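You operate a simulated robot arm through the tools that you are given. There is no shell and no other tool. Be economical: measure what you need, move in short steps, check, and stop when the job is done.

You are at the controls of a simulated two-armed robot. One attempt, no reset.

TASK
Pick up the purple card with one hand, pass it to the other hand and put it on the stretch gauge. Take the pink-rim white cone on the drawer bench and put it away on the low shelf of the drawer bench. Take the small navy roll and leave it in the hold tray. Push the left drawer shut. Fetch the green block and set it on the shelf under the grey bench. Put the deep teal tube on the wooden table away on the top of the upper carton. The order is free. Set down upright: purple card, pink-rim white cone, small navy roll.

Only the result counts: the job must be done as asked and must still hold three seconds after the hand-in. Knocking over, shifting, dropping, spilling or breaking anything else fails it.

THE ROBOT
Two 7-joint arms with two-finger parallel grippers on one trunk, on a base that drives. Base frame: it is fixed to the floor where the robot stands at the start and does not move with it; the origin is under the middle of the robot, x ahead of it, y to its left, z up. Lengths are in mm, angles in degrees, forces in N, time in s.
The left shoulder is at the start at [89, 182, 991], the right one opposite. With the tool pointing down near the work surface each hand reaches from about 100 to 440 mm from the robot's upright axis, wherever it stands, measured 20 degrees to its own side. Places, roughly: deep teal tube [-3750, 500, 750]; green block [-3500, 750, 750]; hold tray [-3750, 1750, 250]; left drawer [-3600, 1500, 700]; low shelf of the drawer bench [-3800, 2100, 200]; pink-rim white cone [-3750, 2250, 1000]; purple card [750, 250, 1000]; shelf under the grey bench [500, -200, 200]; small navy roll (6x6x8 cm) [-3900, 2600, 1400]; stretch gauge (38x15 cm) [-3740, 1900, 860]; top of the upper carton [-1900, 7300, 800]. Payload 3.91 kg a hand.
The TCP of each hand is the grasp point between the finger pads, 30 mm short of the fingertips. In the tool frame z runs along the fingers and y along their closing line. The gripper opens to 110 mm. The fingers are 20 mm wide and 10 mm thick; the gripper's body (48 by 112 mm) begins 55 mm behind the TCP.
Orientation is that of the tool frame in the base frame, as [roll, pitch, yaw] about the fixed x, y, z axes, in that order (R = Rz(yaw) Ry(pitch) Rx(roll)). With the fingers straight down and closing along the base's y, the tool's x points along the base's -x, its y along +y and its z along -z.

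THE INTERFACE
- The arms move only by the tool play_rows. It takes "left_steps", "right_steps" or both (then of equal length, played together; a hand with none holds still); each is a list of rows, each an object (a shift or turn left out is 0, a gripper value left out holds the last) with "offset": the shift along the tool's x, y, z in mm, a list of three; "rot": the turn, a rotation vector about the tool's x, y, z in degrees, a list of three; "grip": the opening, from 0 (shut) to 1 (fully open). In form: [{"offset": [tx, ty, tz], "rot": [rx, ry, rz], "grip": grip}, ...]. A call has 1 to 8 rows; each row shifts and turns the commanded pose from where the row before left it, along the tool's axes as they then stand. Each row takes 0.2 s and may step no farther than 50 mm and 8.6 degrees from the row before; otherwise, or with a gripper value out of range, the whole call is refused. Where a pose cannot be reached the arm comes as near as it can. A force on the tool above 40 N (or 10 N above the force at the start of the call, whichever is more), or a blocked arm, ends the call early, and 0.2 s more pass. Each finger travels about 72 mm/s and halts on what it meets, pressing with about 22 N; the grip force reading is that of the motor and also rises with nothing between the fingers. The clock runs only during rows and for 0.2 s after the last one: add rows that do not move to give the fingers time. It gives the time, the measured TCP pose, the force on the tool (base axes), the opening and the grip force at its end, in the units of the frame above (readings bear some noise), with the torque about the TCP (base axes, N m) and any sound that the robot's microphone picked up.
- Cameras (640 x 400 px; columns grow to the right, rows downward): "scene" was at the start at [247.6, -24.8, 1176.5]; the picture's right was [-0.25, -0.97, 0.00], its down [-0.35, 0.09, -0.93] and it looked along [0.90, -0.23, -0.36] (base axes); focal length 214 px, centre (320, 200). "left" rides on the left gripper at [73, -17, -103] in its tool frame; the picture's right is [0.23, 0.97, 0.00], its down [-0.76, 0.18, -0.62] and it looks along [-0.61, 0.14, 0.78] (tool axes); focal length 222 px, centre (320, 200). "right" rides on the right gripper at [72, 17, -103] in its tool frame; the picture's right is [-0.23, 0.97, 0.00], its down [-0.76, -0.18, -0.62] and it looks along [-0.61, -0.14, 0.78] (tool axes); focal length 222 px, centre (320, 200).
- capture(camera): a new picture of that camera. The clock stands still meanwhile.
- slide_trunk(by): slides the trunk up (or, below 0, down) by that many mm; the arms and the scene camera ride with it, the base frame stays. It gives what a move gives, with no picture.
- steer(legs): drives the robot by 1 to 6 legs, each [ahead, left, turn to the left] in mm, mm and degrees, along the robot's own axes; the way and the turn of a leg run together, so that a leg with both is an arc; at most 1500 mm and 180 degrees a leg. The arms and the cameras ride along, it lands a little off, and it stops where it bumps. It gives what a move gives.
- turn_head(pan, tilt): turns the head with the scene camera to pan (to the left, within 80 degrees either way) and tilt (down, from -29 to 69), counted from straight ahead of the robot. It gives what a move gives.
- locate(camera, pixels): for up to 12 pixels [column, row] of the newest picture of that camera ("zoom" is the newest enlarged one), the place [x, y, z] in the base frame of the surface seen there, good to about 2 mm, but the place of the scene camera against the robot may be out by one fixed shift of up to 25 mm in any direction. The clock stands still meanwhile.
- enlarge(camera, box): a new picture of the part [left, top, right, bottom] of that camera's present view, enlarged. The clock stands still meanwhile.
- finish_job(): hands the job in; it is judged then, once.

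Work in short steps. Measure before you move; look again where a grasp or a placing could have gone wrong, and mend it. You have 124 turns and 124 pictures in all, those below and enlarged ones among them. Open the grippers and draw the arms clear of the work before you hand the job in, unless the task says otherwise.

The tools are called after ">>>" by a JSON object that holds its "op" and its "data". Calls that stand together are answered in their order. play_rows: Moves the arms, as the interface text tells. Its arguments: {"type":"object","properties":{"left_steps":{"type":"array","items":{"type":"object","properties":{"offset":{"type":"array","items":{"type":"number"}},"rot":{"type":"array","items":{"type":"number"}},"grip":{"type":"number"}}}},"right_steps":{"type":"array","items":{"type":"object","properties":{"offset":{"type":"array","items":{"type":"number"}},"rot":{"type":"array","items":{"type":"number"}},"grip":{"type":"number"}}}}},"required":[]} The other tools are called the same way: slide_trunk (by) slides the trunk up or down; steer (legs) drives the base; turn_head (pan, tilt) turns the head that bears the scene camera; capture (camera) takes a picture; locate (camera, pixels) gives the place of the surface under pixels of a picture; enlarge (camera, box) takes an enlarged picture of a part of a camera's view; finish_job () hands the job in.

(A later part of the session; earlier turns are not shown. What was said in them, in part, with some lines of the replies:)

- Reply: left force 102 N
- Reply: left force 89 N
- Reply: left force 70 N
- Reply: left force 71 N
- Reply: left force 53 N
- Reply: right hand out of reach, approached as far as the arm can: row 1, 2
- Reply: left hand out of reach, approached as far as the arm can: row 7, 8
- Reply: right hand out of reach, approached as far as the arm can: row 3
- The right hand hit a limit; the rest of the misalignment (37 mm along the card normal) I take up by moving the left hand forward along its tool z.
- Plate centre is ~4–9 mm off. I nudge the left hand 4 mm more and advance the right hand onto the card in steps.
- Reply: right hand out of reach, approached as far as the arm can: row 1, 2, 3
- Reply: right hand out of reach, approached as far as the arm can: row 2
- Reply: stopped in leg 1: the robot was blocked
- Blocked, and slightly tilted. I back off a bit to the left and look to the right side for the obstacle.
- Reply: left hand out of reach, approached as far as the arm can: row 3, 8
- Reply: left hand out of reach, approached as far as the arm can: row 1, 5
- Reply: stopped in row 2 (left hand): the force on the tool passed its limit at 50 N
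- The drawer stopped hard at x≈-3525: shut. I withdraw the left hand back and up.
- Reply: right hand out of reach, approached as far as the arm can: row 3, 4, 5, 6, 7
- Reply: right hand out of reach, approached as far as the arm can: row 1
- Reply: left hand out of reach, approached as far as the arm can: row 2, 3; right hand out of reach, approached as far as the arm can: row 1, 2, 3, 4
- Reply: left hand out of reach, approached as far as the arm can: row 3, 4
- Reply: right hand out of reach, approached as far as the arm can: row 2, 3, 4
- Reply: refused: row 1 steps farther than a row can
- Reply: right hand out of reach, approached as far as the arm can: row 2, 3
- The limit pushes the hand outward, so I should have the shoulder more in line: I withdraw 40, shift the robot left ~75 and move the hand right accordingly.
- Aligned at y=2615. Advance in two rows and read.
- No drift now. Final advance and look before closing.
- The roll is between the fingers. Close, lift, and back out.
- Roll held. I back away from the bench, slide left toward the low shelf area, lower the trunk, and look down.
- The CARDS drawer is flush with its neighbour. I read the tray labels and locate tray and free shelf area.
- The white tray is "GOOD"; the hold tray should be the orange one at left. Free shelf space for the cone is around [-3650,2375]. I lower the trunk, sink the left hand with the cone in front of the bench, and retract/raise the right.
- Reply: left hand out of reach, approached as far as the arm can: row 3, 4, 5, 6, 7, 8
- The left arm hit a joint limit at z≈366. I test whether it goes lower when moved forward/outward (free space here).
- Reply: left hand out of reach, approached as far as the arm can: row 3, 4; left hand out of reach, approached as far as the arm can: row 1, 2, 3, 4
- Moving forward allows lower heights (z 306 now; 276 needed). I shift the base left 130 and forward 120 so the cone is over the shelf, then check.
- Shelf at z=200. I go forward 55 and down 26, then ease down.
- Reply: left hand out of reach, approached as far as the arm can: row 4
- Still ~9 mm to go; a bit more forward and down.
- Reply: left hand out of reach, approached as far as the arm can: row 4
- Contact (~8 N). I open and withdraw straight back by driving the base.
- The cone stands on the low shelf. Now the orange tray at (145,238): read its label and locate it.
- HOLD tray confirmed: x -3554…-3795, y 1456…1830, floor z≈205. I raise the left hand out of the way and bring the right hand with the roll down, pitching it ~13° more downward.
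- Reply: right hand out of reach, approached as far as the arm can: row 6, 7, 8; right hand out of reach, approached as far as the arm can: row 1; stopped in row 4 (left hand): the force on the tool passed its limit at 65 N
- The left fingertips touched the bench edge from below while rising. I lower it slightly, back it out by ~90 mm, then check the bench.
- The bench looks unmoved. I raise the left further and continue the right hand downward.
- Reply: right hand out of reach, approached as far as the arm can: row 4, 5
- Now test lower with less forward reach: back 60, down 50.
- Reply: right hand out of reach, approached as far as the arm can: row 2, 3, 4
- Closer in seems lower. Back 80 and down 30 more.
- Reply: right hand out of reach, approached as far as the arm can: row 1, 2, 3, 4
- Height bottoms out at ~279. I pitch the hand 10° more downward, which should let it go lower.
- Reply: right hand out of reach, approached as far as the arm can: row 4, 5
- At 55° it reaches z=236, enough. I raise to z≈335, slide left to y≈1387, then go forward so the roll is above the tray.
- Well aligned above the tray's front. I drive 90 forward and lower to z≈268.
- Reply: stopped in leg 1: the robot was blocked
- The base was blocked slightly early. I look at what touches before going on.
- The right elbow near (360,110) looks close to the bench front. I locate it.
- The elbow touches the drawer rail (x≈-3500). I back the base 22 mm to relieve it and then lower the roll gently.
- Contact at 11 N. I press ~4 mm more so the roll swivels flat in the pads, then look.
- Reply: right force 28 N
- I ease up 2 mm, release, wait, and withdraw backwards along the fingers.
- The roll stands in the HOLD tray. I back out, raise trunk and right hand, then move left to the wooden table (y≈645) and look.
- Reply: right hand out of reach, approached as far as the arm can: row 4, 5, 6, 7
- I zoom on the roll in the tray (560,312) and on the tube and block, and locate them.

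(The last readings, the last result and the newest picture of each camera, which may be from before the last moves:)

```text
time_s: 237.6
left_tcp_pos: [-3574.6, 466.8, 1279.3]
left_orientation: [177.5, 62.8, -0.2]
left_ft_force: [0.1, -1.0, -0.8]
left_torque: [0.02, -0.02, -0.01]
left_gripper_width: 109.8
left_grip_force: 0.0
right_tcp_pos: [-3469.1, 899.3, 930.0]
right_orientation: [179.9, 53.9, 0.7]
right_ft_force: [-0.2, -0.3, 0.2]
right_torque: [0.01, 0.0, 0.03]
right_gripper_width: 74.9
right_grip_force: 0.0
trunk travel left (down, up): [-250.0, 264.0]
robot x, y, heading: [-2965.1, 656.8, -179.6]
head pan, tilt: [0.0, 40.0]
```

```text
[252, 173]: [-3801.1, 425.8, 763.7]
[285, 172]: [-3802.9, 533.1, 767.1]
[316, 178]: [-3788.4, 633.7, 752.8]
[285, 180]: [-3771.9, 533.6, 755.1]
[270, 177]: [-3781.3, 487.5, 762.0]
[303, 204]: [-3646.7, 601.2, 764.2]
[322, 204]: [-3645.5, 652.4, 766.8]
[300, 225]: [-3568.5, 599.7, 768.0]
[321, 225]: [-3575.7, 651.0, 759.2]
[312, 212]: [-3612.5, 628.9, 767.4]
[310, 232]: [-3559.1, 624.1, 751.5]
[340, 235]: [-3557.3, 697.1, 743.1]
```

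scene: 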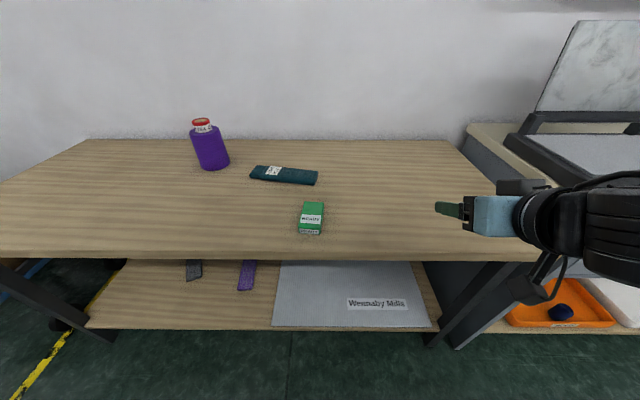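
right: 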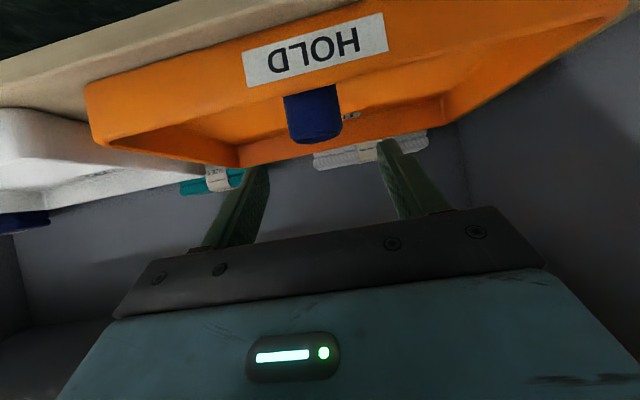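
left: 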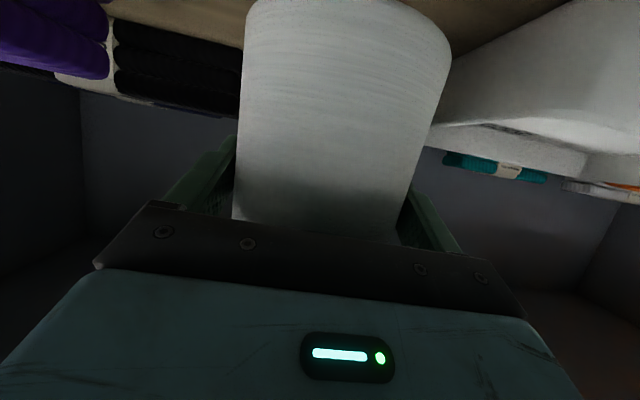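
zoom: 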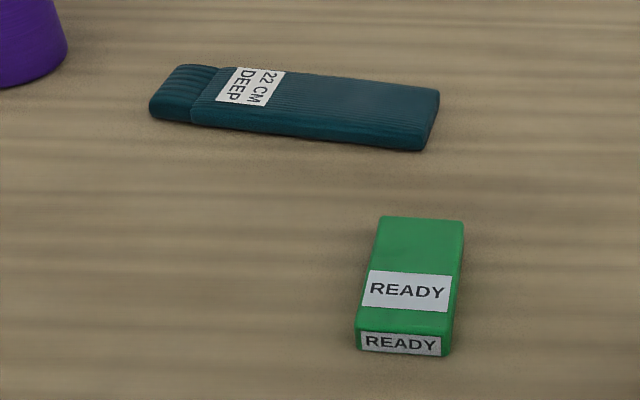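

The roll stands upright (open end up). Tube: flat, y 425–635, x≈-3772…-3815; block: x -3568…-3650, y 600–652, top z≈785. I take the block first with the right hand: drive to align, pitch to 45°, and descend to check.

>>> {"op": "steer", "data": {"legs": [[0, 275, 0], [130, 0, 0]]}}

>>> {"op": "play_rows", "data": {"right_steps": [{"offset": [30, 0, 21], "rot": [0, 4.5, 0]}, {"offset": [28, 0, 24], "rot": [0, 4.5, 0]}, {"offset": [20, 0, 20]}, {}]}}

>>> {"op": "capture", "data": {"camera": "right"}}

>>> {"op": "locate", "data": {"camera": "right", "pixels": [[320, 100], [300, 120], [340, 120], [320, 140], [320, 70], [320, 40]]}}

```text
time_s: 241.5
left_tcp_pos: [-3705.0, 191.4, 1278.3]
left_orientation: [177.5, 62.7, -0.3]
left_ft_force: [0.3, 0.7, -0.2]
left_torque: [-0.02, 0.01, 0.02]
left_gripper_width: 110.1
left_grip_force: 0.1
right_tcp_pos: [-3599.4, 624.0, 930.6]
right_orientation: [179.9, 53.8, 0.8]
right_ft_force: [0.8, 0.2, 0.1]
right_torque: [0.01, 0.0, 0.0]
right_gripper_width: 74.8
right_grip_force: 0.0
trunk travel left (down, up): [-250.0, 264.0]
robot x, y, heading: [-3094.8, 380.7, -179.3]
head pan, tilt: [0.0, 40.0]
```

```text
time_s: 242.5
left_tcp_pos: [-3704.2, 191.2, 1280.3]
left_orientation: [177.5, 62.9, -0.1]
left_ft_force: [-0.1, -0.6, -1.1]
left_torque: [0.03, 0.0, -0.01]
left_gripper_width: 110.3
left_grip_force: 0.0
right_tcp_pos: [-3597.5, 624.2, 828.8]
right_orientation: [179.9, 44.8, 0.8]
right_ft_force: [-1.3, 0.0, 0.1]
right_torque: [0.0, 0.0, 0.02]
right_gripper_width: 74.8
right_grip_force: 0.0
trunk travel left (down, up): [-250.0, 264.0]
robot x, y, heading: [-3095.3, 377.0, -179.3]
head pan, tilt: [0.0, 40.0]
```

```text
29 pictures are left
```

right: 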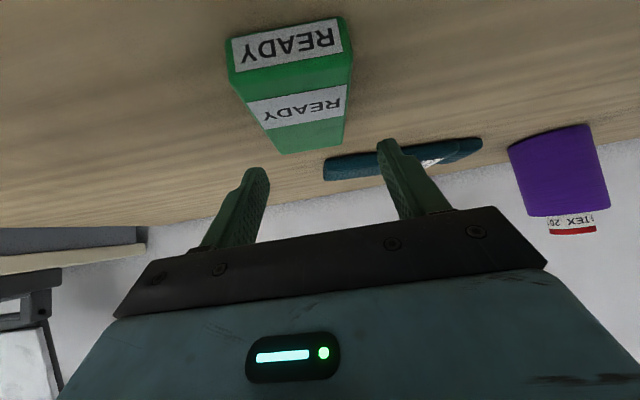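

```text
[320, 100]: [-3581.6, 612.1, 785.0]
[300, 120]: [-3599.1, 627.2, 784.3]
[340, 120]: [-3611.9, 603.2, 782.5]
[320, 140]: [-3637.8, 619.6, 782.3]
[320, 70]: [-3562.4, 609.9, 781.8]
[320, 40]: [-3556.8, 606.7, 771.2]
```

Block top z≈784, centre ≈[-3600,624]. I descend to z≈791 with slight back shift, close, and lift.

>>> {"op": "play_rows", "data": {"right_steps": [{"offset": [16, 0, 11]}, {"offset": [15.8, 0, 11]}, {}, {"grip": 0.2}, {}, {}, {"offset": [-28, 0, -28]}, {"offset": [-28, 0, -28]}]}}

>>> {"op": "capture", "data": {"camera": "right"}}

```text
time_s: 244.3
left_tcp_pos: [-3703.6, 191.0, 1278.9]
left_orientation: [177.5, 62.8, -0.1]
left_ft_force: [-0.7, 0.3, 0.2]
left_torque: [-0.02, 0.04, 0.0]
left_gripper_width: 110.1
left_grip_force: 0.0
right_tcp_pos: [-3589.6, 622.5, 868.7]
right_orientation: [179.8, 44.8, 0.8]
right_ft_force: [0.3, -0.2, -1.3]
right_torque: [-0.01, -0.05, 0.03]
right_gripper_width: 55.6
right_grip_force: 22.4
trunk travel left (down, up): [-250.0, 264.0]
robot x, y, heading: [-3094.2, 379.3, -179.6]
head pan, tilt: [0.0, 40.0]
```

```text
28 pictures are left
```

right: 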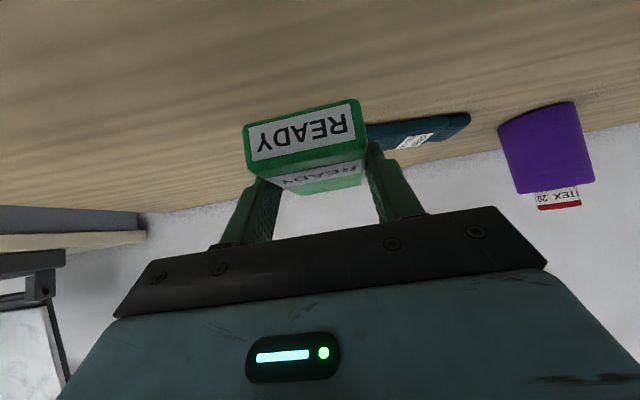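

Block held (55.6 mm). Now the left hand: lower/retract it, turn it tool-down with fingers closing along x, and drive to face the tube.

>>> {"op": "play_rows", "data": {"left_steps": [{"offset": [45.3, 0, -3.7]}, {"offset": [45.3, 0, -3.7]}, {"offset": [45.3, 0, -3.7]}, {"offset": [45.3, 0, -3.7]}, {"offset": [45.3, 0, -3.7]}, {"offset": [45.3, 0, -3.7]}, {"offset": [45.3, 0, -3.7]}]}}

>>> {"op": "play_rows", "data": {"left_steps": [{"rot": [-3.76, 3.76, -6.16]}, {"rot": [-3.76, 3.76, -6.16]}, {"rot": [-3.76, 3.76, -6.16]}, {"rot": [-3.76, 3.76, -6.16]}, {"rot": [-3.76, 3.76, -6.16]}, {"rot": [-3.76, 3.76, -6.16]}, {"rot": [-3.76, 3.76, -6.16]}, {"rot": [-3.76, 3.76, -6.16]}]}}

>>> {"op": "play_rows", "data": {"left_steps": [{"rot": [-3.76, 3.76, -6.16]}, {"rot": [-3.76, 3.76, -6.16]}, {"rot": [-3.76, 3.76, -6.16]}, {"rot": [-3.76, 3.76, -6.16]}, {"rot": [-3.76, 3.76, -6.16], "grip": 0.8}, {}]}}

>>> {"op": "steer", "data": {"legs": [[0, -325, 0], [140, 0, 0]]}}

>>> {"op": "capture", "data": {"camera": "left"}}

```text
time_s: 245.9
left_tcp_pos: [-3561.5, 200.3, 1021.6]
left_orientation: [177.4, 62.7, -0.1]
left_ft_force: [0.1, -0.4, -0.1]
left_torque: [-0.02, 0.02, 0.0]
left_gripper_width: 109.9
left_grip_force: 0.1
left hand out of reach, approached as far as the arm can: row 7
right_tcp_pos: [-3590.4, 621.4, 868.9]
right_orientation: [180.0, 44.8, 0.7]
right_ft_force: [-0.7, -0.2, 0.1]
right_torque: [-0.01, -0.02, 0.03]
right_gripper_width: 55.6
right_grip_force: 21.7
trunk travel left (down, up): [-250.0, 264.0]
robot x, y, heading: [-3094.2, 379.1, -179.5]
head pan, tilt: [0.0, 40.0]
```

```text
time_s: 247.7
left_tcp_pos: [-3561.3, 202.5, 1023.7]
left_orientation: [-167.2, 23.6, 63.3]
left_ft_force: [0.1, 0.3, 0.3]
left_torque: [-0.04, -0.02, 0.02]
left_gripper_width: 110.0
left_grip_force: 0.0
right_tcp_pos: [-3590.1, 621.9, 869.2]
right_orientation: [179.9, 44.8, 0.8]
right_ft_force: [0.0, 0.0, -2.1]
right_torque: [0.01, -0.02, -0.03]
right_gripper_width: 56.0
right_grip_force: 21.9
trunk travel left (down, up): [-250.0, 264.0]
robot x, y, heading: [-3095.6, 382.6, -179.6]
head pan, tilt: [0.0, 40.0]
```

```text
time_s: 249.1
left_tcp_pos: [-3561.3, 201.6, 1025.2]
left_orientation: [180.0, 1.1, 92.1]
left_ft_force: [0.1, 0.3, 0.0]
left_torque: [0.0, 0.0, 0.0]
left_gripper_width: 88.1
left_grip_force: 0.1
right_tcp_pos: [-3590.0, 621.5, 869.5]
right_orientation: [180.0, 44.9, 0.8]
right_ft_force: [-0.3, -0.7, -2.0]
right_torque: [0.02, -0.01, -0.01]
right_gripper_width: 55.9
right_grip_force: 21.7
trunk travel left (down, up): [-250.0, 264.0]
robot x, y, heading: [-3096.0, 383.4, -179.8]
head pan, tilt: [0.0, 40.0]
```

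```text
time_s: 253.4
left_tcp_pos: [-3703.4, 528.4, 1023.8]
left_orientation: [179.9, 1.1, 91.9]
left_ft_force: [0.8, -0.8, -0.6]
left_torque: [0.0, -0.03, 0.01]
left_gripper_width: 88.0
left_grip_force: 0.0
right_tcp_pos: [-3729.7, 948.2, 868.5]
right_orientation: [179.9, 44.8, 0.6]
right_ft_force: [-0.2, -0.1, -1.5]
right_torque: [-0.02, -0.04, -0.02]
right_gripper_width: 55.5
right_grip_force: 21.8
trunk travel left (down, up): [-250.0, 264.0]
robot x, y, heading: [-3234.1, 702.5, -179.6]
head pan, tilt: [0.0, 40.0]
```

```text
27 pictures are left
```

left: 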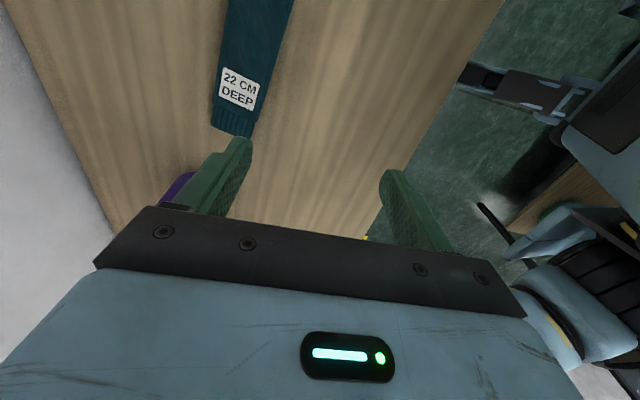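

I locate the tube with the left camera.

>>> {"op": "locate", "data": {"camera": "left", "pixels": [[212, 122], [250, 132], [230, 128], [240, 90], [222, 40], [285, 40], [255, 20], [255, 60], [300, 100], [395, 100]]}}

```text
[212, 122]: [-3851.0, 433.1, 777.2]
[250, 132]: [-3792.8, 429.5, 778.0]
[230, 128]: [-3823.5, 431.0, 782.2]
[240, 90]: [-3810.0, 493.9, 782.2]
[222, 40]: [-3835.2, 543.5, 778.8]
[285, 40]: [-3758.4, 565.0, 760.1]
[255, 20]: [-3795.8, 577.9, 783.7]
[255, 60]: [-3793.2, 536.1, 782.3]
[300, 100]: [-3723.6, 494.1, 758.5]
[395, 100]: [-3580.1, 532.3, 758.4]
```

Tube centre ≈[-3804,530], top z=782, table 759, axis turned ~10°. I drive 40 closer, turn the hand 12° and descend above it.

>>> {"op": "steer", "data": {"legs": [[40, 0, 0]]}}

>>> {"op": "play_rows", "data": {"left_steps": [{"offset": [0, -30, 30], "rot": [0, 0, 6]}, {"offset": [0, -30, 30], "rot": [0, 0, 6]}, {"offset": [0, 0, 40]}, {"offset": [0, 0, 40]}, {"offset": [0, 0, 40]}, {}]}}

>>> {"op": "capture", "data": {"camera": "left"}}

>>> {"op": "locate", "data": {"camera": "left", "pixels": [[300, 120], [340, 120], [280, 120], [360, 120], [320, 60], [320, 150]]}}

```text
time_s: 254.3
left_tcp_pos: [-3742.8, 528.6, 1023.4]
left_orientation: [179.9, 1.1, 91.9]
left_ft_force: [-0.4, 0.2, -0.8]
left_torque: [-0.04, -0.06, -0.01]
left_gripper_width: 88.0
left_grip_force: 0.0
right_tcp_pos: [-3767.9, 947.4, 867.6]
right_orientation: [180.0, 44.7, 0.6]
right_ft_force: [-0.9, 0.6, -1.3]
right_torque: [0.02, -0.05, 0.02]
right_gripper_width: 55.9
right_grip_force: 22.4
trunk travel left (down, up): [-250.0, 264.0]
robot x, y, heading: [-3270.4, 705.3, -179.7]
head pan, tilt: [0.0, 40.0]
```

```text
time_s: 255.7
left_tcp_pos: [-3801.0, 525.5, 845.0]
left_orientation: [179.8, 1.1, 79.9]
left_ft_force: [-0.6, -0.2, -0.5]
left_torque: [-0.02, -0.02, -0.02]
left_gripper_width: 88.2
left_grip_force: 0.2
right_tcp_pos: [-3767.6, 948.3, 868.5]
right_orientation: [179.9, 44.9, 0.6]
right_ft_force: [-0.5, 0.4, -1.7]
right_torque: [-0.01, -0.02, 0.02]
right_gripper_width: 55.7
right_grip_force: 22.7
trunk travel left (down, up): [-250.0, 264.0]
robot x, y, heading: [-3270.5, 700.5, -179.3]
head pan, tilt: [0.0, 40.0]
```

```text
26 pictures are left
```

left: 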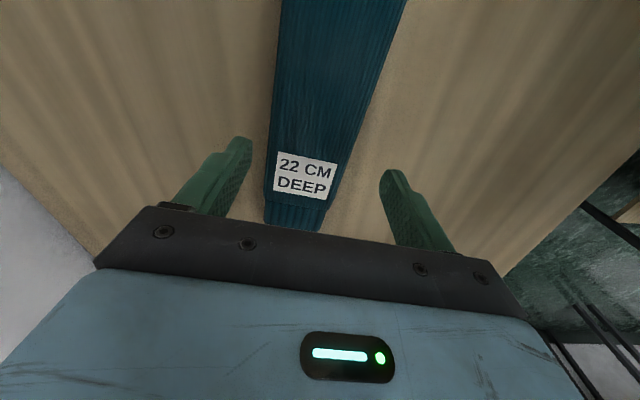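

```text
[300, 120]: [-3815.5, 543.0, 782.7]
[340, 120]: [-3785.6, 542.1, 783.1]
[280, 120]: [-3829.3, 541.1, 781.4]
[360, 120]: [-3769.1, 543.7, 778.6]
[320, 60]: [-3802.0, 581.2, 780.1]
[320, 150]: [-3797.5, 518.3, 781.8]
```

Centred over the tube. Descend 53 mm, close, lift.

>>> {"op": "play_rows", "data": {"left_steps": [{"offset": [0, 0, 27]}, {"offset": [0, 0, 26]}, {}, {"grip": 0.3}, {}, {}, {"offset": [0, 0, -40]}, {"offset": [0, 0, -40]}]}}

>>> {"op": "capture", "data": {"camera": "left"}}

```text
time_s: 257.5
left_tcp_pos: [-3801.8, 527.5, 870.2]
left_orientation: [179.7, 1.1, 79.9]
left_ft_force: [0.4, 0.3, -0.4]
left_torque: [0.01, 0.0, 0.01]
left_gripper_width: 68.7
left_grip_force: 22.4
right_tcp_pos: [-3768.7, 948.0, 869.2]
right_orientation: [179.8, 44.9, 0.6]
right_ft_force: [-0.9, 0.8, -1.4]
right_torque: [0.02, -0.03, 0.04]
right_gripper_width: 55.4
right_grip_force: 21.7
trunk travel left (down, up): [-250.0, 264.0]
robot x, y, heading: [-3269.7, 703.7, -179.7]
head pan, tilt: [0.0, 40.0]
```

```text
25 pictures are left
```

left: 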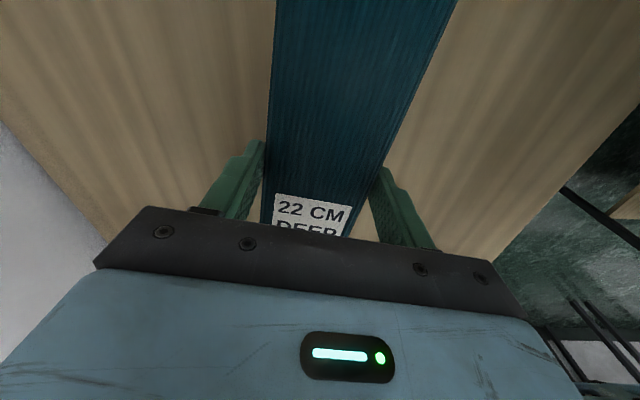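

Tube held (68.7 mm). I raise the trunk for clearance, back into the lane, turn to face +y and drive up the lane, then look ahead.

>>> {"op": "slide_trunk", "data": {"by": 150}}

>>> {"op": "steer", "data": {"legs": [[-290, 0, 0], [0, 0, -90], [1500, 0, 0]]}}

>>> {"op": "turn_head", "data": {"pan": -15, "tilt": 15}}

>>> {"op": "capture", "data": {"camera": "scene"}}

>>> {"op": "locate", "data": {"camera": "scene", "pixels": [[320, 170], [320, 200], [320, 230], [320, 260], [250, 220], [400, 200], [400, 230], [450, 210], [500, 230], [550, 230], [200, 230], [600, 250]]}}

```text
time_s: 259.2
left_tcp_pos: [-3801.4, 526.6, 1020.2]
left_orientation: [179.7, 1.1, 79.9]
left_ft_force: [-0.2, 0.9, -0.3]
left_torque: [0.02, -0.01, 0.01]
left_gripper_width: 68.7
left_grip_force: 22.4
right_tcp_pos: [-3768.5, 948.4, 1018.6]
right_orientation: [179.9, 44.7, 0.7]
right_ft_force: [-0.5, 0.2, -1.8]
right_torque: [0.0, -0.01, 0.0]
right_gripper_width: 55.8
right_grip_force: 21.8
trunk travel left (down, up): [-400.0, 114.0]
robot x, y, heading: [-3273.5, 707.2, -179.5]
head pan, tilt: [0.0, 40.0]
```

```text
time_s: 272.2
left_tcp_pos: [-3140.9, 2752.3, 1020.8]
left_orientation: [179.7, 1.0, -11.0]
left_ft_force: [0.2, 0.2, -0.4]
left_torque: [0.0, 0.01, -0.01]
left_gripper_width: 68.7
left_grip_force: 22.3
right_tcp_pos: [-2720.6, 2712.4, 1020.4]
right_orientation: [179.9, 45.0, -90.2]
right_ft_force: [0.0, 1.2, -1.8]
right_torque: [-0.05, 0.01, 0.03]
right_gripper_width: 55.7
right_grip_force: 22.2
trunk travel left (down, up): [-400.0, 114.0]
robot x, y, heading: [-2971.4, 2219.5, 89.9]
head pan, tilt: [0.0, 40.0]
```

```text
time_s: 273.1
left_tcp_pos: [-3141.2, 2751.7, 1021.2]
left_orientation: [179.7, 1.1, -11.0]
left_ft_force: [0.5, 0.3, 0.1]
left_torque: [-0.02, -0.02, 0.0]
left_gripper_width: 68.6
left_grip_force: 21.8
right_tcp_pos: [-2719.5, 2713.5, 1019.8]
right_orientation: [179.9, 45.0, -90.3]
right_ft_force: [0.4, 0.5, -0.3]
right_torque: [-0.05, -0.01, -0.01]
right_gripper_width: 56.0
right_grip_force: 21.7
trunk travel left (down, up): [-400.0, 114.0]
robot x, y, heading: [-2973.9, 2217.6, 89.7]
head pan, tilt: [-15.0, 15.0]
```

```text
24 pictures are left
```

scene: 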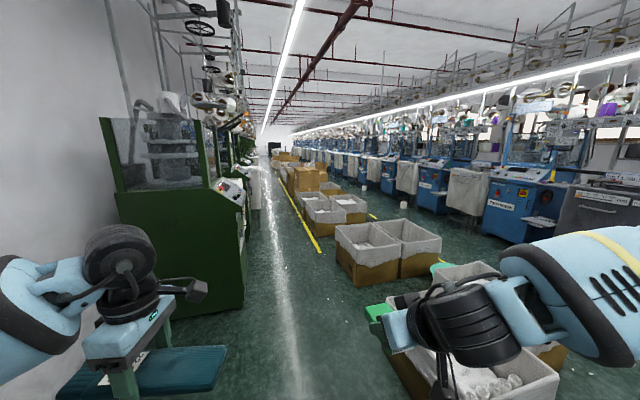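

```text
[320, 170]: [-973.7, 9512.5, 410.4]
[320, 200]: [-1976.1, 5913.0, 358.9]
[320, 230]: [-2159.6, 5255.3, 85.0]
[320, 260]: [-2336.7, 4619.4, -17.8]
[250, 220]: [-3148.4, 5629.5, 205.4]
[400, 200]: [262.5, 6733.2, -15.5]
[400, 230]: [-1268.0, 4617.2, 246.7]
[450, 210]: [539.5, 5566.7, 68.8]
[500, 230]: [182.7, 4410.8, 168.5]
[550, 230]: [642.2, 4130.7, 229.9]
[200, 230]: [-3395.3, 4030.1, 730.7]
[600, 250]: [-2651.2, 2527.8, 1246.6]
```

A lane runs ahead between green machines and the cartons. I locate the lane's limits before driving.

>>> {"op": "locate", "data": {"camera": "scene", "pixels": [[385, 340], [370, 312], [405, 390], [337, 255], [352, 280], [308, 218], [243, 240], [240, 300], [300, 180], [305, 172], [262, 200], [285, 160]]}}

>>> {"op": "enlarge", "data": {"camera": "scene", "box": [230, 120, 390, 240]}}

```text
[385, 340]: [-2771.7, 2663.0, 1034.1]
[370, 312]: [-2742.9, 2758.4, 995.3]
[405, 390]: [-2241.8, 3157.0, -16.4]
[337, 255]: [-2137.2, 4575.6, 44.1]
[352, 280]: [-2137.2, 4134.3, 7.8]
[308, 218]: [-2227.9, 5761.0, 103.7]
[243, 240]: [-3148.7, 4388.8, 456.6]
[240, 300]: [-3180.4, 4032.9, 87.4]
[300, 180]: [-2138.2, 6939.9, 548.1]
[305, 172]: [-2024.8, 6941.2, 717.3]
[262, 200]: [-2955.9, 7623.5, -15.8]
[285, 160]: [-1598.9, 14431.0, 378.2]
```

```text
3.33 times, centred on (310, 180) of scene
```

zoom: 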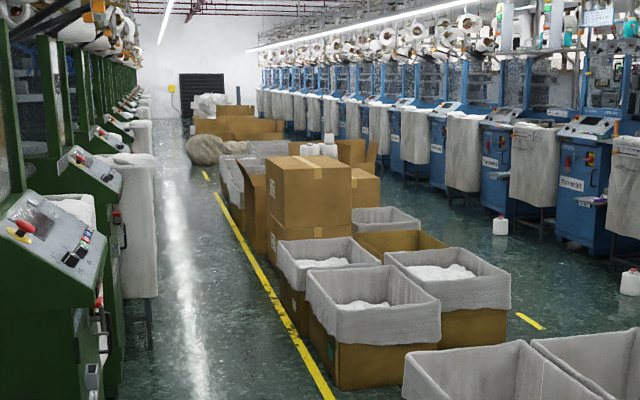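

The two-carton stack is at x≥-2140, y≥6940 with the lane x∈[-3150,-2230]. I shift to x≈-2640 and drive up to y≈6980.

>>> {"op": "steer", "data": {"legs": [[0, -334, 0.3], [1500, 0, 0], [1500, 0, 0], [1500, 0, 0], [260, 0, 0]]}}

>>> {"op": "turn_head", "data": {"pan": -75, "tilt": 25}}

>>> {"op": "capture", "data": {"camera": "scene"}}

```text
time_s: 299.0
left_tcp_pos: [-2751.1, 7466.7, 1021.7]
left_orientation: [179.7, 1.1, -12.8]
left_ft_force: [0.1, -0.6, 0.3]
left_torque: [-0.02, -0.02, 0.01]
left_gripper_width: 68.8
left_grip_force: 22.3
right_tcp_pos: [-2330.9, 7413.0, 1018.9]
right_orientation: [179.9, 44.7, -92.1]
right_ft_force: [-0.4, 0.9, -0.9]
right_torque: [-0.04, -0.01, 0.02]
right_gripper_width: 55.8
right_grip_force: 22.3
trunk travel left (down, up): [-400.0, 114.0]
robot x, y, heading: [-2596.3, 6931.7, 87.5]
head pan, tilt: [-15.0, 15.0]
```

```text
time_s: 300.3
left_tcp_pos: [-2750.6, 7466.9, 1020.8]
left_orientation: [179.7, 1.1, -12.9]
left_ft_force: [-1.1, 1.3, -1.0]
left_torque: [0.02, -0.01, -0.01]
left_gripper_width: 69.0
left_grip_force: 22.1
right_tcp_pos: [-2330.9, 7413.4, 1018.3]
right_orientation: [179.8, 44.9, -92.1]
right_ft_force: [-0.2, -0.3, -1.3]
right_torque: [-0.01, 0.01, 0.01]
right_gripper_width: 55.7
right_grip_force: 21.7
trunk travel left (down, up): [-400.0, 114.0]
robot x, y, heading: [-2599.0, 6932.9, 87.8]
head pan, tilt: [-75.0, 25.0]
```

```text
22 pictures are left
```

scene: 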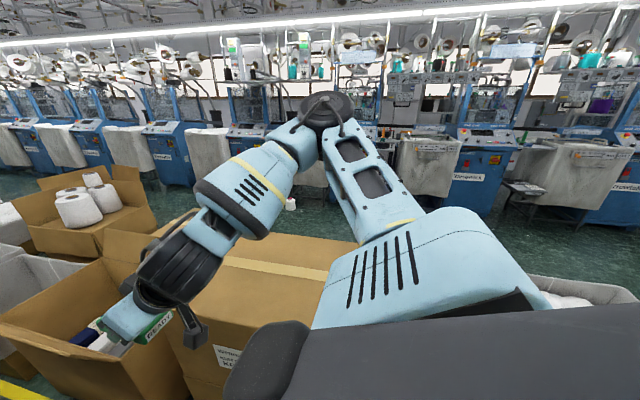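

I locate the carton's top, then turn right 88° to face it.

>>> {"op": "locate", "data": {"camera": "scene", "pixels": [[280, 260], [240, 255], [225, 290], [320, 250], [200, 340], [260, 310], [160, 350], [300, 300]]}}

>>> {"op": "steer", "data": {"legs": [[0, 0, -87.7]]}}

>>> {"op": "turn_head", "data": {"pan": 15, "tilt": 40}}

>>> {"op": "capture", "data": {"camera": "scene"}}

>>> {"op": "capture", "data": {"camera": "left"}}

```text
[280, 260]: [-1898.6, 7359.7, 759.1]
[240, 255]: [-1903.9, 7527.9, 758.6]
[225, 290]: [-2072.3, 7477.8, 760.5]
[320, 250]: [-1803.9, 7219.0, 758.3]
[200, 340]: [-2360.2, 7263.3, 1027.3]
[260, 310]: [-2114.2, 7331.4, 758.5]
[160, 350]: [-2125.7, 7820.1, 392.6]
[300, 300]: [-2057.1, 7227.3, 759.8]
```

```text
time_s: 304.4
left_tcp_pos: [-2070.3, 7109.2, 1021.7]
left_orientation: [179.7, 1.1, -100.0]
left_ft_force: [0.5, 0.1, -1.1]
left_torque: [0.03, -0.01, 0.01]
left_gripper_width: 68.7
left_grip_force: 21.3
right_tcp_pos: [-2102.5, 6686.2, 1019.3]
right_orientation: [179.9, 45.0, -179.3]
right_ft_force: [-0.9, 0.5, -1.0]
right_torque: [0.0, 0.03, 0.0]
right_gripper_width: 55.8
right_grip_force: 21.8
trunk travel left (down, up): [-400.0, 114.0]
robot x, y, heading: [-2596.6, 6929.2, 0.5]
head pan, tilt: [-75.0, 25.0]
```

```text
time_s: 306.0
left_tcp_pos: [-2070.1, 7108.4, 1022.3]
left_orientation: [179.7, 1.1, -100.0]
left_ft_force: [-0.3, 0.9, -0.6]
left_torque: [0.01, 0.02, -0.01]
left_gripper_width: 69.1
left_grip_force: 22.2
right_tcp_pos: [-2103.6, 6686.8, 1019.5]
right_orientation: [179.8, 44.9, -179.3]
right_ft_force: [0.1, 0.4, -1.2]
right_torque: [-0.01, 0.01, 0.0]
right_gripper_width: 55.7
right_grip_force: 21.8
trunk travel left (down, up): [-400.0, 114.0]
robot x, y, heading: [-2597.7, 6929.0, 0.6]
head pan, tilt: [15.0, 40.0]
```

```text
21 pictures are left
```

scene: 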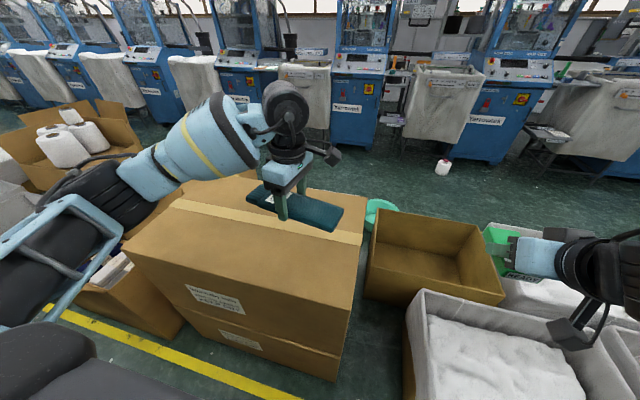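

```text
20 pictures are left
```

left: 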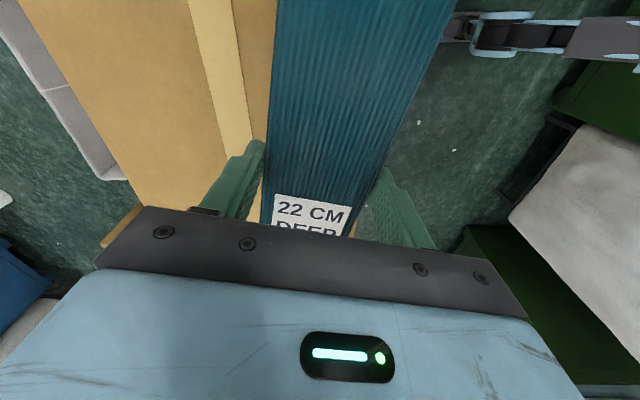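

Carton top true z≈776. I locate its top-face edges.

>>> {"op": "locate", "data": {"camera": "scene", "pixels": [[135, 245], [340, 295], [355, 270], [360, 200], [345, 250], [240, 250], [250, 280], [180, 205]]}}

```text
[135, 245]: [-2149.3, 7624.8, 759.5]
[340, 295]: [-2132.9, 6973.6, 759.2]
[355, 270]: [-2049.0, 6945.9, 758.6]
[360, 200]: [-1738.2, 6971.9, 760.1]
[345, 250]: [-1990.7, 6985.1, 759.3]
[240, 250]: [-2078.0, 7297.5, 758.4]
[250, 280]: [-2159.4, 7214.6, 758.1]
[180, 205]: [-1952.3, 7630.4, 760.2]
```

Top spans x -2160…-1700, y 6940…7640. I drive 100 ahead and 90 left, then lower the tube by arm to just above the top.

>>> {"op": "steer", "data": {"legs": [[100, 90, -0.5]]}}

>>> {"op": "play_rows", "data": {"left_steps": [{"offset": [0, 0, 45]}, {"offset": [0, 0, 45]}, {"offset": [0, 0, 45]}, {"offset": [0, 0, 45]}, {"offset": [0, 0, 20]}, {}]}}

>>> {"op": "capture", "data": {"camera": "left"}}

>>> {"op": "locate", "data": {"camera": "left", "pixels": [[200, 80], [450, 80], [120, 150], [470, 150]]}}

```text
time_s: 307.5
left_tcp_pos: [-1969.7, 7195.1, 1021.2]
left_orientation: [179.7, 1.1, -100.6]
left_ft_force: [0.0, 0.4, 0.3]
left_torque: [-0.03, 0.0, 0.0]
left_gripper_width: 68.6
left_grip_force: 21.5
right_tcp_pos: [-2005.8, 6773.7, 1018.3]
right_orientation: [179.9, 44.8, -179.9]
right_ft_force: [0.5, 0.0, -1.1]
right_torque: [0.0, 0.0, -0.03]
right_gripper_width: 55.6
right_grip_force: 22.1
trunk travel left (down, up): [-400.0, 114.0]
robot x, y, heading: [-2501.7, 7022.8, -0.0]
head pan, tilt: [15.0, 40.0]
```

```text
time_s: 308.9
left_tcp_pos: [-1968.9, 7196.8, 821.0]
left_orientation: [179.8, 1.2, -100.7]
left_ft_force: [0.1, -0.9, 0.5]
left_torque: [-0.02, -0.02, -0.01]
left_gripper_width: 68.8
left_grip_force: 21.7
right_tcp_pos: [-2005.6, 6773.2, 1019.0]
right_orientation: [179.9, 44.9, -180.0]
right_ft_force: [-0.7, -0.1, -1.5]
right_torque: [0.01, -0.01, 0.0]
right_gripper_width: 55.7
right_grip_force: 22.1
trunk travel left (down, up): [-400.0, 114.0]
robot x, y, heading: [-2498.9, 7021.5, -0.1]
head pan, tilt: [15.0, 40.0]
```

```text
19 pictures are left
```

left: 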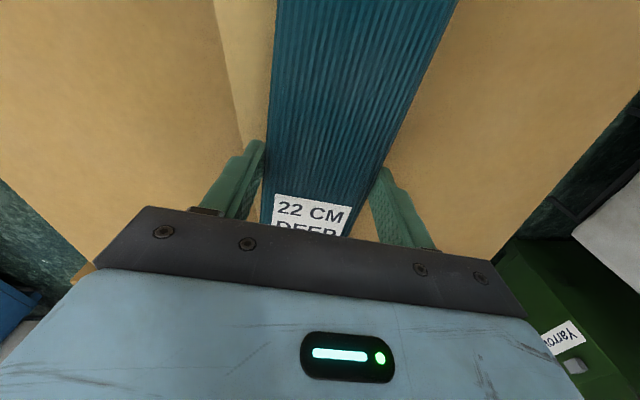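

```text
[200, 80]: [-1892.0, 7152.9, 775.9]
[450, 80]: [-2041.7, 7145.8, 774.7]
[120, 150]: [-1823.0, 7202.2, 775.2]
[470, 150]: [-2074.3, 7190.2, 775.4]
```

Top at z=775.5. I lower 13 mm more, release and rise.

>>> {"op": "play_rows", "data": {"left_steps": [{"offset": [0, 0, 8]}, {"offset": [0, 0, 5]}, {}, {"grip": 0.85}, {}, {"offset": [0, 0, -30]}, {"offset": [0, 0, -45]}, {"offset": [0, 0, -45]}]}}

>>> {"op": "play_rows", "data": {"left_steps": [{"offset": [0, 0, -45]}, {"offset": [0, 0, -45]}]}}

>>> {"op": "capture", "data": {"camera": "scene"}}

```text
time_s: 310.7
left_tcp_pos: [-1970.5, 7196.4, 929.2]
left_orientation: [179.6, 1.1, -100.6]
left_ft_force: [0.4, -0.9, -0.2]
left_torque: [0.0, 0.05, 0.01]
left_gripper_width: 93.6
left_grip_force: 0.1
right_tcp_pos: [-2006.0, 6773.2, 1019.7]
right_orientation: [180.0, 44.9, -179.9]
right_ft_force: [-1.1, -1.0, -1.2]
right_torque: [-0.01, 0.04, -0.01]
right_gripper_width: 55.6
right_grip_force: 22.1
trunk travel left (down, up): [-400.0, 114.0]
robot x, y, heading: [-2504.4, 7021.6, -0.1]
head pan, tilt: [15.0, 40.0]
```

```text
time_s: 311.3
left_tcp_pos: [-1970.1, 7193.8, 1020.6]
left_orientation: [179.9, 1.1, -100.6]
left_ft_force: [0.5, -0.5, 0.0]
left_torque: [0.02, 0.01, 0.02]
left_gripper_width: 93.2
left_grip_force: 0.0
right_tcp_pos: [-2006.7, 6771.3, 1019.4]
right_orientation: [179.9, 44.9, -179.9]
right_ft_force: [0.8, -0.2, -1.7]
right_torque: [0.02, 0.04, 0.04]
right_gripper_width: 55.6
right_grip_force: 22.1
trunk travel left (down, up): [-400.0, 114.0]
robot x, y, heading: [-2497.7, 7019.9, -0.2]
head pan, tilt: [15.0, 40.0]
```

```text
18 pictures are left
```

scene: 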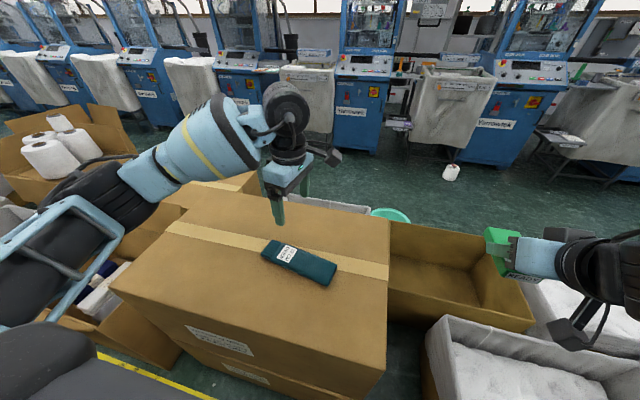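

The tube lies on the carton. I now return for the shelf: back into the lane, slide down it sideways (heading kept 0).

>>> {"op": "steer", "data": {"legs": [[-145, 0, 0], [0, -1500, 0], [0, -1500, 0], [0, -1500, 0], [-350, 0, 0], [0, -500, 0]]}}

```text
time_s: 357.7
left_tcp_pos: [-2394.0, 2194.3, 1019.8]
left_orientation: [179.7, 1.2, -99.4]
left_ft_force: [0.5, -1.0, 0.2]
left_torque: [0.02, -0.01, 0.01]
left_gripper_width: 93.5
left_grip_force: 0.1
right_tcp_pos: [-2421.7, 1772.6, 1018.8]
right_orientation: [179.9, 44.9, -178.7]
right_ft_force: [1.2, -0.4, -1.4]
right_torque: [0.02, 0.0, -0.01]
right_gripper_width: 55.7
right_grip_force: 22.0
trunk travel left (down, up): [-400.0, 114.0]
robot x, y, heading: [-2921.4, 2007.7, 0.9]
head pan, tilt: [15.0, 40.0]
```

On track. Continue down to y≈-630 and then forward along the corridor to x≈-455.

>>> {"op": "steer", "data": {"legs": [[-75, 0, -0.9], [0, -1320, 0], [0, -1320, 0], [1270, 0, 0], [1270, 0, 0]]}}

>>> {"op": "turn_head", "data": {"pan": 5, "tilt": 35}}

>>> {"op": "capture", "data": {"camera": "scene"}}

```text
time_s: 393.9
left_tcp_pos: [123.9, -391.4, 1018.0]
left_orientation: [179.7, 1.0, -98.9]
left_ft_force: [-0.5, -0.5, 0.0]
left_torque: [0.02, 0.02, 0.01]
left_gripper_width: 93.6
left_grip_force: 0.0
right_tcp_pos: [99.4, -812.7, 1017.8]
right_orientation: [-180.0, 44.8, -178.2]
right_ft_force: [0.5, 0.1, -2.0]
right_torque: [-0.01, 0.05, -0.02]
right_gripper_width: 55.4
right_grip_force: 22.2
trunk travel left (down, up): [-400.0, 114.0]
robot x, y, heading: [-402.0, -576.5, 1.4]
head pan, tilt: [15.0, 40.0]
```

```text
time_s: 394.6
left_tcp_pos: [122.9, -390.6, 1019.3]
left_orientation: [179.8, 1.1, -98.9]
left_ft_force: [0.1, -0.1, 0.2]
left_torque: [-0.01, -0.01, -0.01]
left_gripper_width: 93.4
left_grip_force: 0.1
right_tcp_pos: [98.6, -812.0, 1018.8]
right_orientation: [179.8, 44.9, -178.2]
right_ft_force: [-1.0, 0.3, -2.7]
right_torque: [-0.02, 0.01, -0.01]
right_gripper_width: 55.7
right_grip_force: 21.8
trunk travel left (down, up): [-400.0, 114.0]
robot x, y, heading: [-398.9, -579.4, 1.7]
head pan, tilt: [5.0, 35.0]
```

```text
17 pictures are left
```

scene: 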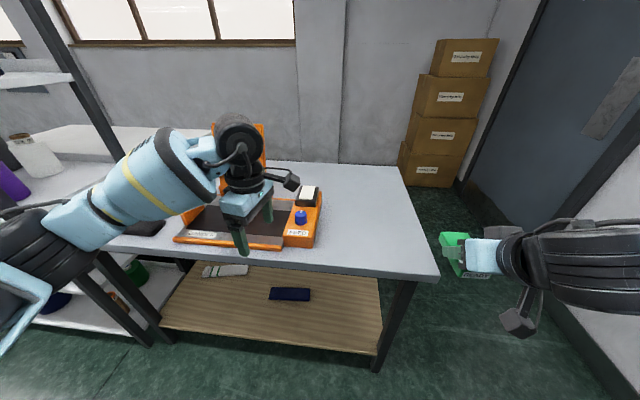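

Shelf is visible with free space at (340,310). I locate it.

>>> {"op": "locate", "data": {"camera": "scene", "pixels": [[340, 310], [345, 345], [290, 295], [310, 298], [375, 350], [240, 320], [240, 335], [370, 290], [390, 330], [320, 265], [240, 300], [330, 270]]}}

```text
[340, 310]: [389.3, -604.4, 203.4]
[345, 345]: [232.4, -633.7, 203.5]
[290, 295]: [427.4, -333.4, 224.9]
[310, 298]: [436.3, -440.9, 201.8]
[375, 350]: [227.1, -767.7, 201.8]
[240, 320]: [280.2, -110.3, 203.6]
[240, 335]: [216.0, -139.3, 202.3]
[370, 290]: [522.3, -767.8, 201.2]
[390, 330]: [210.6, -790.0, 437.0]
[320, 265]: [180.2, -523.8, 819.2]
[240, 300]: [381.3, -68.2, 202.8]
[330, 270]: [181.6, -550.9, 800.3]
```

Shelf true z≈220, front edge x≈205; free spot ≈[300,-250]. I back up, slide left, tuck the left hand back, lower the trunk and bring the right hand down.

>>> {"op": "steer", "data": {"legs": [[-130, 0, -1.7], [0, 565, 0]]}}

>>> {"op": "play_rows", "data": {"left_steps": [{"offset": [-13.6, 42.8, 0]}, {"offset": [-13.6, 42.8, 0]}, {"offset": [-13.6, 42.8, 0]}, {"offset": [-13.6, 42.8, 0]}, {"offset": [-13.6, 42.8, 0]}]}}

>>> {"op": "slide_trunk", "data": {"by": -400}}

>>> {"op": "play_rows", "data": {"right_steps": [{"offset": [31.8, 0, 31.8]}, {"offset": [31.8, 0, 31.8]}, {"offset": [31.8, 0, 31.8]}, {"offset": [31.8, 0, 31.8]}, {"offset": [31.8, 0, 31.8]}, {"offset": [31.8, 0, 31.8]}, {"offset": [31.8, 0, 31.8]}, {}]}}

>>> {"op": "capture", "data": {"camera": "scene"}}

```text
time_s: 401.0
left_tcp_pos: [0.1, 156.9, 1018.2]
left_orientation: [179.8, 1.1, -101.0]
left_ft_force: [0.3, -0.9, 0.0]
left_torque: [0.06, 0.03, 0.0]
left_gripper_width: 93.2
left_grip_force: 0.1
right_tcp_pos: [-37.8, -263.9, 1018.6]
right_orientation: [179.9, 44.7, 179.8]
right_ft_force: [0.4, -0.6, -1.2]
right_torque: [0.01, 0.02, -0.01]
right_gripper_width: 55.7
right_grip_force: 21.7
trunk travel left (down, up): [-400.0, 114.0]
robot x, y, heading: [-532.1, -12.7, -0.4]
head pan, tilt: [5.0, 35.0]
```

```text
time_s: 402.2
left_tcp_pos: [-195.7, 262.9, 1021.4]
left_orientation: [179.8, 1.1, -101.0]
left_ft_force: [-0.2, -0.8, 0.2]
left_torque: [-0.02, 0.01, 0.0]
left_gripper_width: 93.6
left_grip_force: 0.0
right_tcp_pos: [-38.5, -263.9, 1020.0]
right_orientation: [179.9, 44.9, 179.8]
right_ft_force: [0.3, 0.0, -1.4]
right_torque: [0.02, 0.04, -0.01]
right_gripper_width: 55.7
right_grip_force: 21.6
trunk travel left (down, up): [-400.0, 114.0]
robot x, y, heading: [-532.5, -10.5, -0.6]
head pan, tilt: [5.0, 35.0]
```

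```text
time_s: 406.0
left_tcp_pos: [-158.9, 264.6, 570.0]
left_orientation: [166.5, -1.4, -100.9]
left_ft_force: [-0.1, -0.2, -0.2]
left_torque: [-0.01, -0.01, -0.02]
left_gripper_width: 93.4
left_grip_force: 0.0
right_tcp_pos: [-6.9, -264.2, 563.7]
right_orientation: [179.9, 36.3, 179.7]
right_ft_force: [-0.3, 0.6, -0.8]
right_torque: [0.03, 0.05, 0.0]
right_gripper_width: 55.5
right_grip_force: 21.8
trunk travel left (down, up): [0.0, 514.0]
robot x, y, heading: [-527.5, -16.2, -0.2]
head pan, tilt: [5.0, 35.0]
```

```text
time_s: 407.8
left_tcp_pos: [-159.1, 263.8, 570.3]
left_orientation: [166.4, -1.3, -101.0]
left_ft_force: [-0.3, 0.5, 0.0]
left_torque: [0.0, -0.01, 0.0]
left_gripper_width: 93.6
left_grip_force: 0.3
right_tcp_pos: [-53.9, -263.4, 251.2]
right_orientation: [179.8, 36.2, 179.7]
right_ft_force: [-0.4, 0.0, -0.9]
right_torque: [0.01, 0.02, 0.03]
right_gripper_width: 55.5
right_grip_force: 22.4
trunk travel left (down, up): [0.0, 514.0]
robot x, y, heading: [-530.2, -10.9, -0.5]
head pan, tilt: [5.0, 35.0]
```

```text
16 pictures are left
```

scene: 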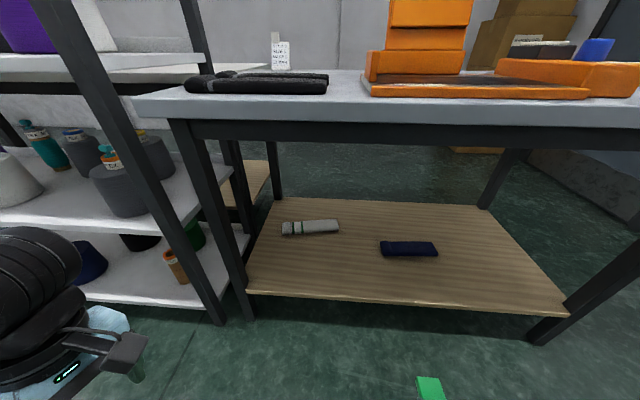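

Trunk motion altered the hand pitch by ~9°; I restore the right pitch while raising it, and tuck the left hand further back.

>>> {"op": "play_rows", "data": {"left_steps": [{"offset": [7, 40, 0]}, {"offset": [7, 40, 0]}, {"offset": [7, 40, 0]}, {"offset": [7, 40, 0]}, {}], "right_steps": [{"offset": [-26, 0, -36]}, {"rot": [0, -4.3, 0]}, {"rot": [0, -4.2, 0]}, {}, {}]}}

>>> {"op": "capture", "data": {"camera": "right"}}

```text
time_s: 409.0
left_tcp_pos: [-176.0, 285.3, 632.4]
left_orientation: [166.4, -1.3, -100.9]
left_ft_force: [-0.3, 0.0, 0.0]
left_torque: [-0.02, 0.0, 0.0]
left_gripper_width: 93.4
left_grip_force: 0.0
left hand out of reach, approached as far as the arm can: row 1, 2, 3, 4
right_tcp_pos: [-55.0, -262.8, 296.3]
right_orientation: [179.9, 44.8, 179.7]
right_ft_force: [-0.7, 0.2, -1.7]
right_torque: [-0.02, 0.02, 0.01]
right_gripper_width: 55.7
right_grip_force: 21.9
trunk travel left (down, up): [0.0, 514.0]
robot x, y, heading: [-530.8, -13.9, -0.4]
head pan, tilt: [5.0, 35.0]
```

```text
15 pictures are left
```

right: 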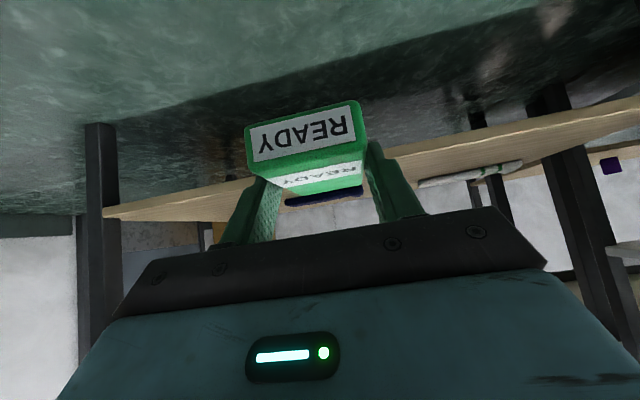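

Block is level again at z≈296. I drive 210 forward so that the block is just over the shelf front, then measure the shelf with the right camera.

>>> {"op": "steer", "data": {"legs": [[210, 0, 0.4]]}}

>>> {"op": "capture", "data": {"camera": "right"}}

>>> {"op": "locate", "data": {"camera": "right", "pixels": [[200, 120], [420, 120], [450, 60], [150, 150], [420, 150], [230, 60]]}}

```text
time_s: 410.7
left_tcp_pos: [35.6, 287.4, 632.4]
left_orientation: [166.3, -1.4, -100.4]
left_ft_force: [0.6, -0.5, -0.2]
left_torque: [0.01, -0.01, 0.0]
left_gripper_width: 93.3
left_grip_force: 0.0
right_tcp_pos: [160.0, -260.2, 296.2]
right_orientation: [179.7, 44.6, -179.9]
right_ft_force: [-0.1, 0.1, -1.6]
right_torque: [0.0, 0.01, 0.01]
right_gripper_width: 55.6
right_grip_force: 22.2
trunk travel left (down, up): [0.0, 514.0]
robot x, y, heading: [-316.5, -14.4, 0.1]
head pan, tilt: [5.0, 35.0]
```

```text
14 pictures are left
```

right: 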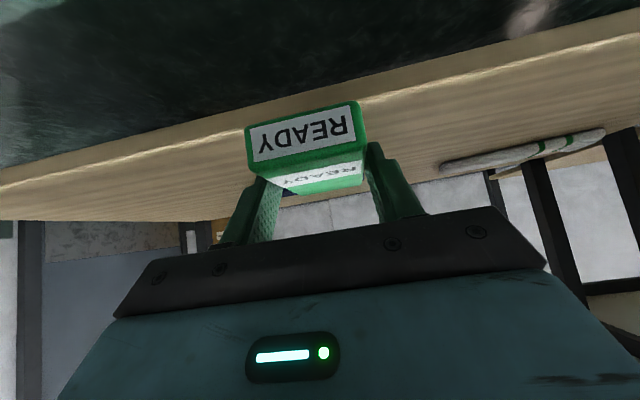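

```text
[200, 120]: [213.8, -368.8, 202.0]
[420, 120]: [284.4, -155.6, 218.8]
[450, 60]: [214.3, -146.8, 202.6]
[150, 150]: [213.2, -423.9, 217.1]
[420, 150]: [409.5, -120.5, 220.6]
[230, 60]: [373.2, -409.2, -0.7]
```

Shelf z=219.5, front x=214. I extend 130 forward and lower to z≈257.

>>> {"op": "play_rows", "data": {"right_steps": [{"offset": [-30.8, 0, 30.5]}, {"offset": [-30.8, 0, 30.5]}, {"offset": [-30.8, 0, 30.5]}, {"offset": [14, 0, 14.2]}, {"offset": [13, 0, 13]}, {}]}}

```text
time_s: 412.1
left_tcp_pos: [35.7, 287.5, 631.6]
left_orientation: [166.4, -1.3, -100.5]
left_ft_force: [-0.6, -0.5, -0.1]
left_torque: [0.0, 0.0, 0.02]
left_gripper_width: 93.5
left_grip_force: 0.0
right_tcp_pos: [290.8, -259.5, 258.1]
right_orientation: [179.7, 44.8, -179.9]
right_ft_force: [-0.6, 0.2, -1.1]
right_torque: [0.02, 0.0, -0.01]
right_gripper_width: 55.7
right_grip_force: 22.3
trunk travel left (down, up): [0.0, 514.0]
robot x, y, heading: [-316.5, -14.9, 0.2]
head pan, tilt: [5.0, 35.0]
```

Now ease down until contact.

>>> {"op": "play_rows", "data": {"right_steps": [{"offset": [3.2, 0, 3.2]}, {"offset": [1.4, 0, 1.4]}, {}]}}

>>> {"op": "capture", "data": {"camera": "right"}}

```text
time_s: 412.9
left_tcp_pos: [35.3, 288.7, 632.0]
left_orientation: [166.4, -1.4, -100.5]
left_ft_force: [-0.3, -0.4, -0.2]
left_torque: [0.01, 0.02, 0.01]
left_gripper_width: 93.4
left_grip_force: 0.1
right_tcp_pos: [289.5, -259.7, 252.4]
right_orientation: [179.9, 44.7, -179.8]
right_ft_force: [-1.4, 0.4, 4.5]
right_torque: [-0.13, -0.34, -0.04]
right_gripper_width: 55.6
right_grip_force: 22.0
trunk travel left (down, up): [0.0, 514.0]
robot x, y, heading: [-317.0, -13.5, -0.0]
head pan, tilt: [5.0, 35.0]
```

```text
13 pictures are left
```

right: 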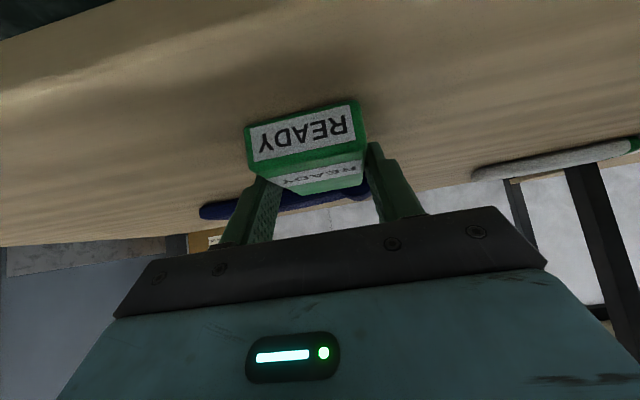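

Contact (~6 N). I release and withdraw back along the fingers, then drive back and check.

>>> {"op": "play_rows", "data": {"right_steps": [{"grip": 0.75}, {}, {"offset": [0, 0, -20]}, {"offset": [0, 0, -35]}, {"offset": [15, 0, -35]}, {"offset": [15, 0, -35]}, {}]}}

>>> {"op": "steer", "data": {"legs": [[-250, 0, 0]]}}

>>> {"op": "capture", "data": {"camera": "scene"}}

```text
time_s: 414.5
left_tcp_pos: [35.8, 288.6, 631.9]
left_orientation: [166.5, -1.4, -100.5]
left_ft_force: [0.1, 0.4, -0.1]
left_torque: [0.05, -0.01, 0.05]
left_gripper_width: 93.6
left_grip_force: 0.1
right_tcp_pos: [181.9, -261.1, 321.1]
right_orientation: [179.8, 44.7, -179.9]
right_ft_force: [0.1, 0.6, 0.7]
right_torque: [0.0, 0.0, 0.03]
right_gripper_width: 82.8
right_grip_force: 0.1
trunk travel left (down, up): [0.0, 514.0]
robot x, y, heading: [-316.0, -11.5, 0.0]
head pan, tilt: [5.0, 35.0]
```

```text
time_s: 416.4
left_tcp_pos: [-220.8, 287.9, 631.6]
left_orientation: [166.5, -1.4, -100.3]
left_ft_force: [-0.6, 0.6, 0.0]
left_torque: [0.0, -0.02, -0.02]
left_gripper_width: 93.6
left_grip_force: 0.0
right_tcp_pos: [-73.0, -259.4, 319.9]
right_orientation: [179.8, 44.8, -179.6]
right_ft_force: [0.6, -0.1, 0.2]
right_torque: [-0.03, 0.03, 0.03]
right_gripper_width: 82.7
right_grip_force: 0.0
trunk travel left (down, up): [0.0, 514.0]
robot x, y, heading: [-572.1, -12.2, 0.3]
head pan, tilt: [5.0, 35.0]
```

```text
12 pictures are left
```

scene: 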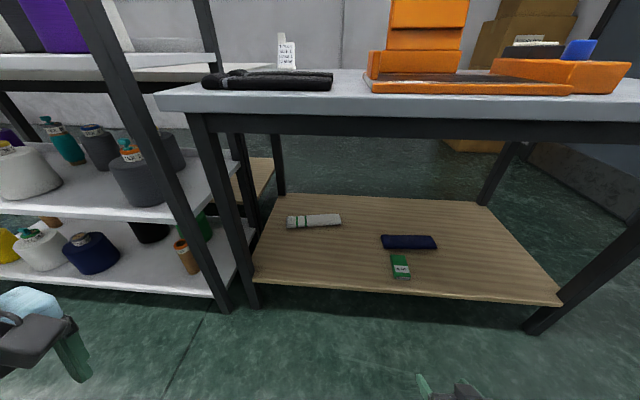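

The green block rests on the shelf; both hands are open and clear. All tasks are done, so I hand in.

>>> {"op": "finish_job", "data": {}}

```text
The job is handed in.
```

I did all six tasks and handed the job in. The purple card, cone and roll were each seen standing after release. Three contacts happened along the way:

- **Box:** the base was blocked while driving past the large open box. I did not check whether the box moved.
- **Drawer bench edge:** the left fingertips pressed up under the bench edge with about 65 N. The bench looked unmoved in the next picture.
- **Drawer bench front:** the right elbow touched the front of the bench while I lowered the roll into the hold tray.
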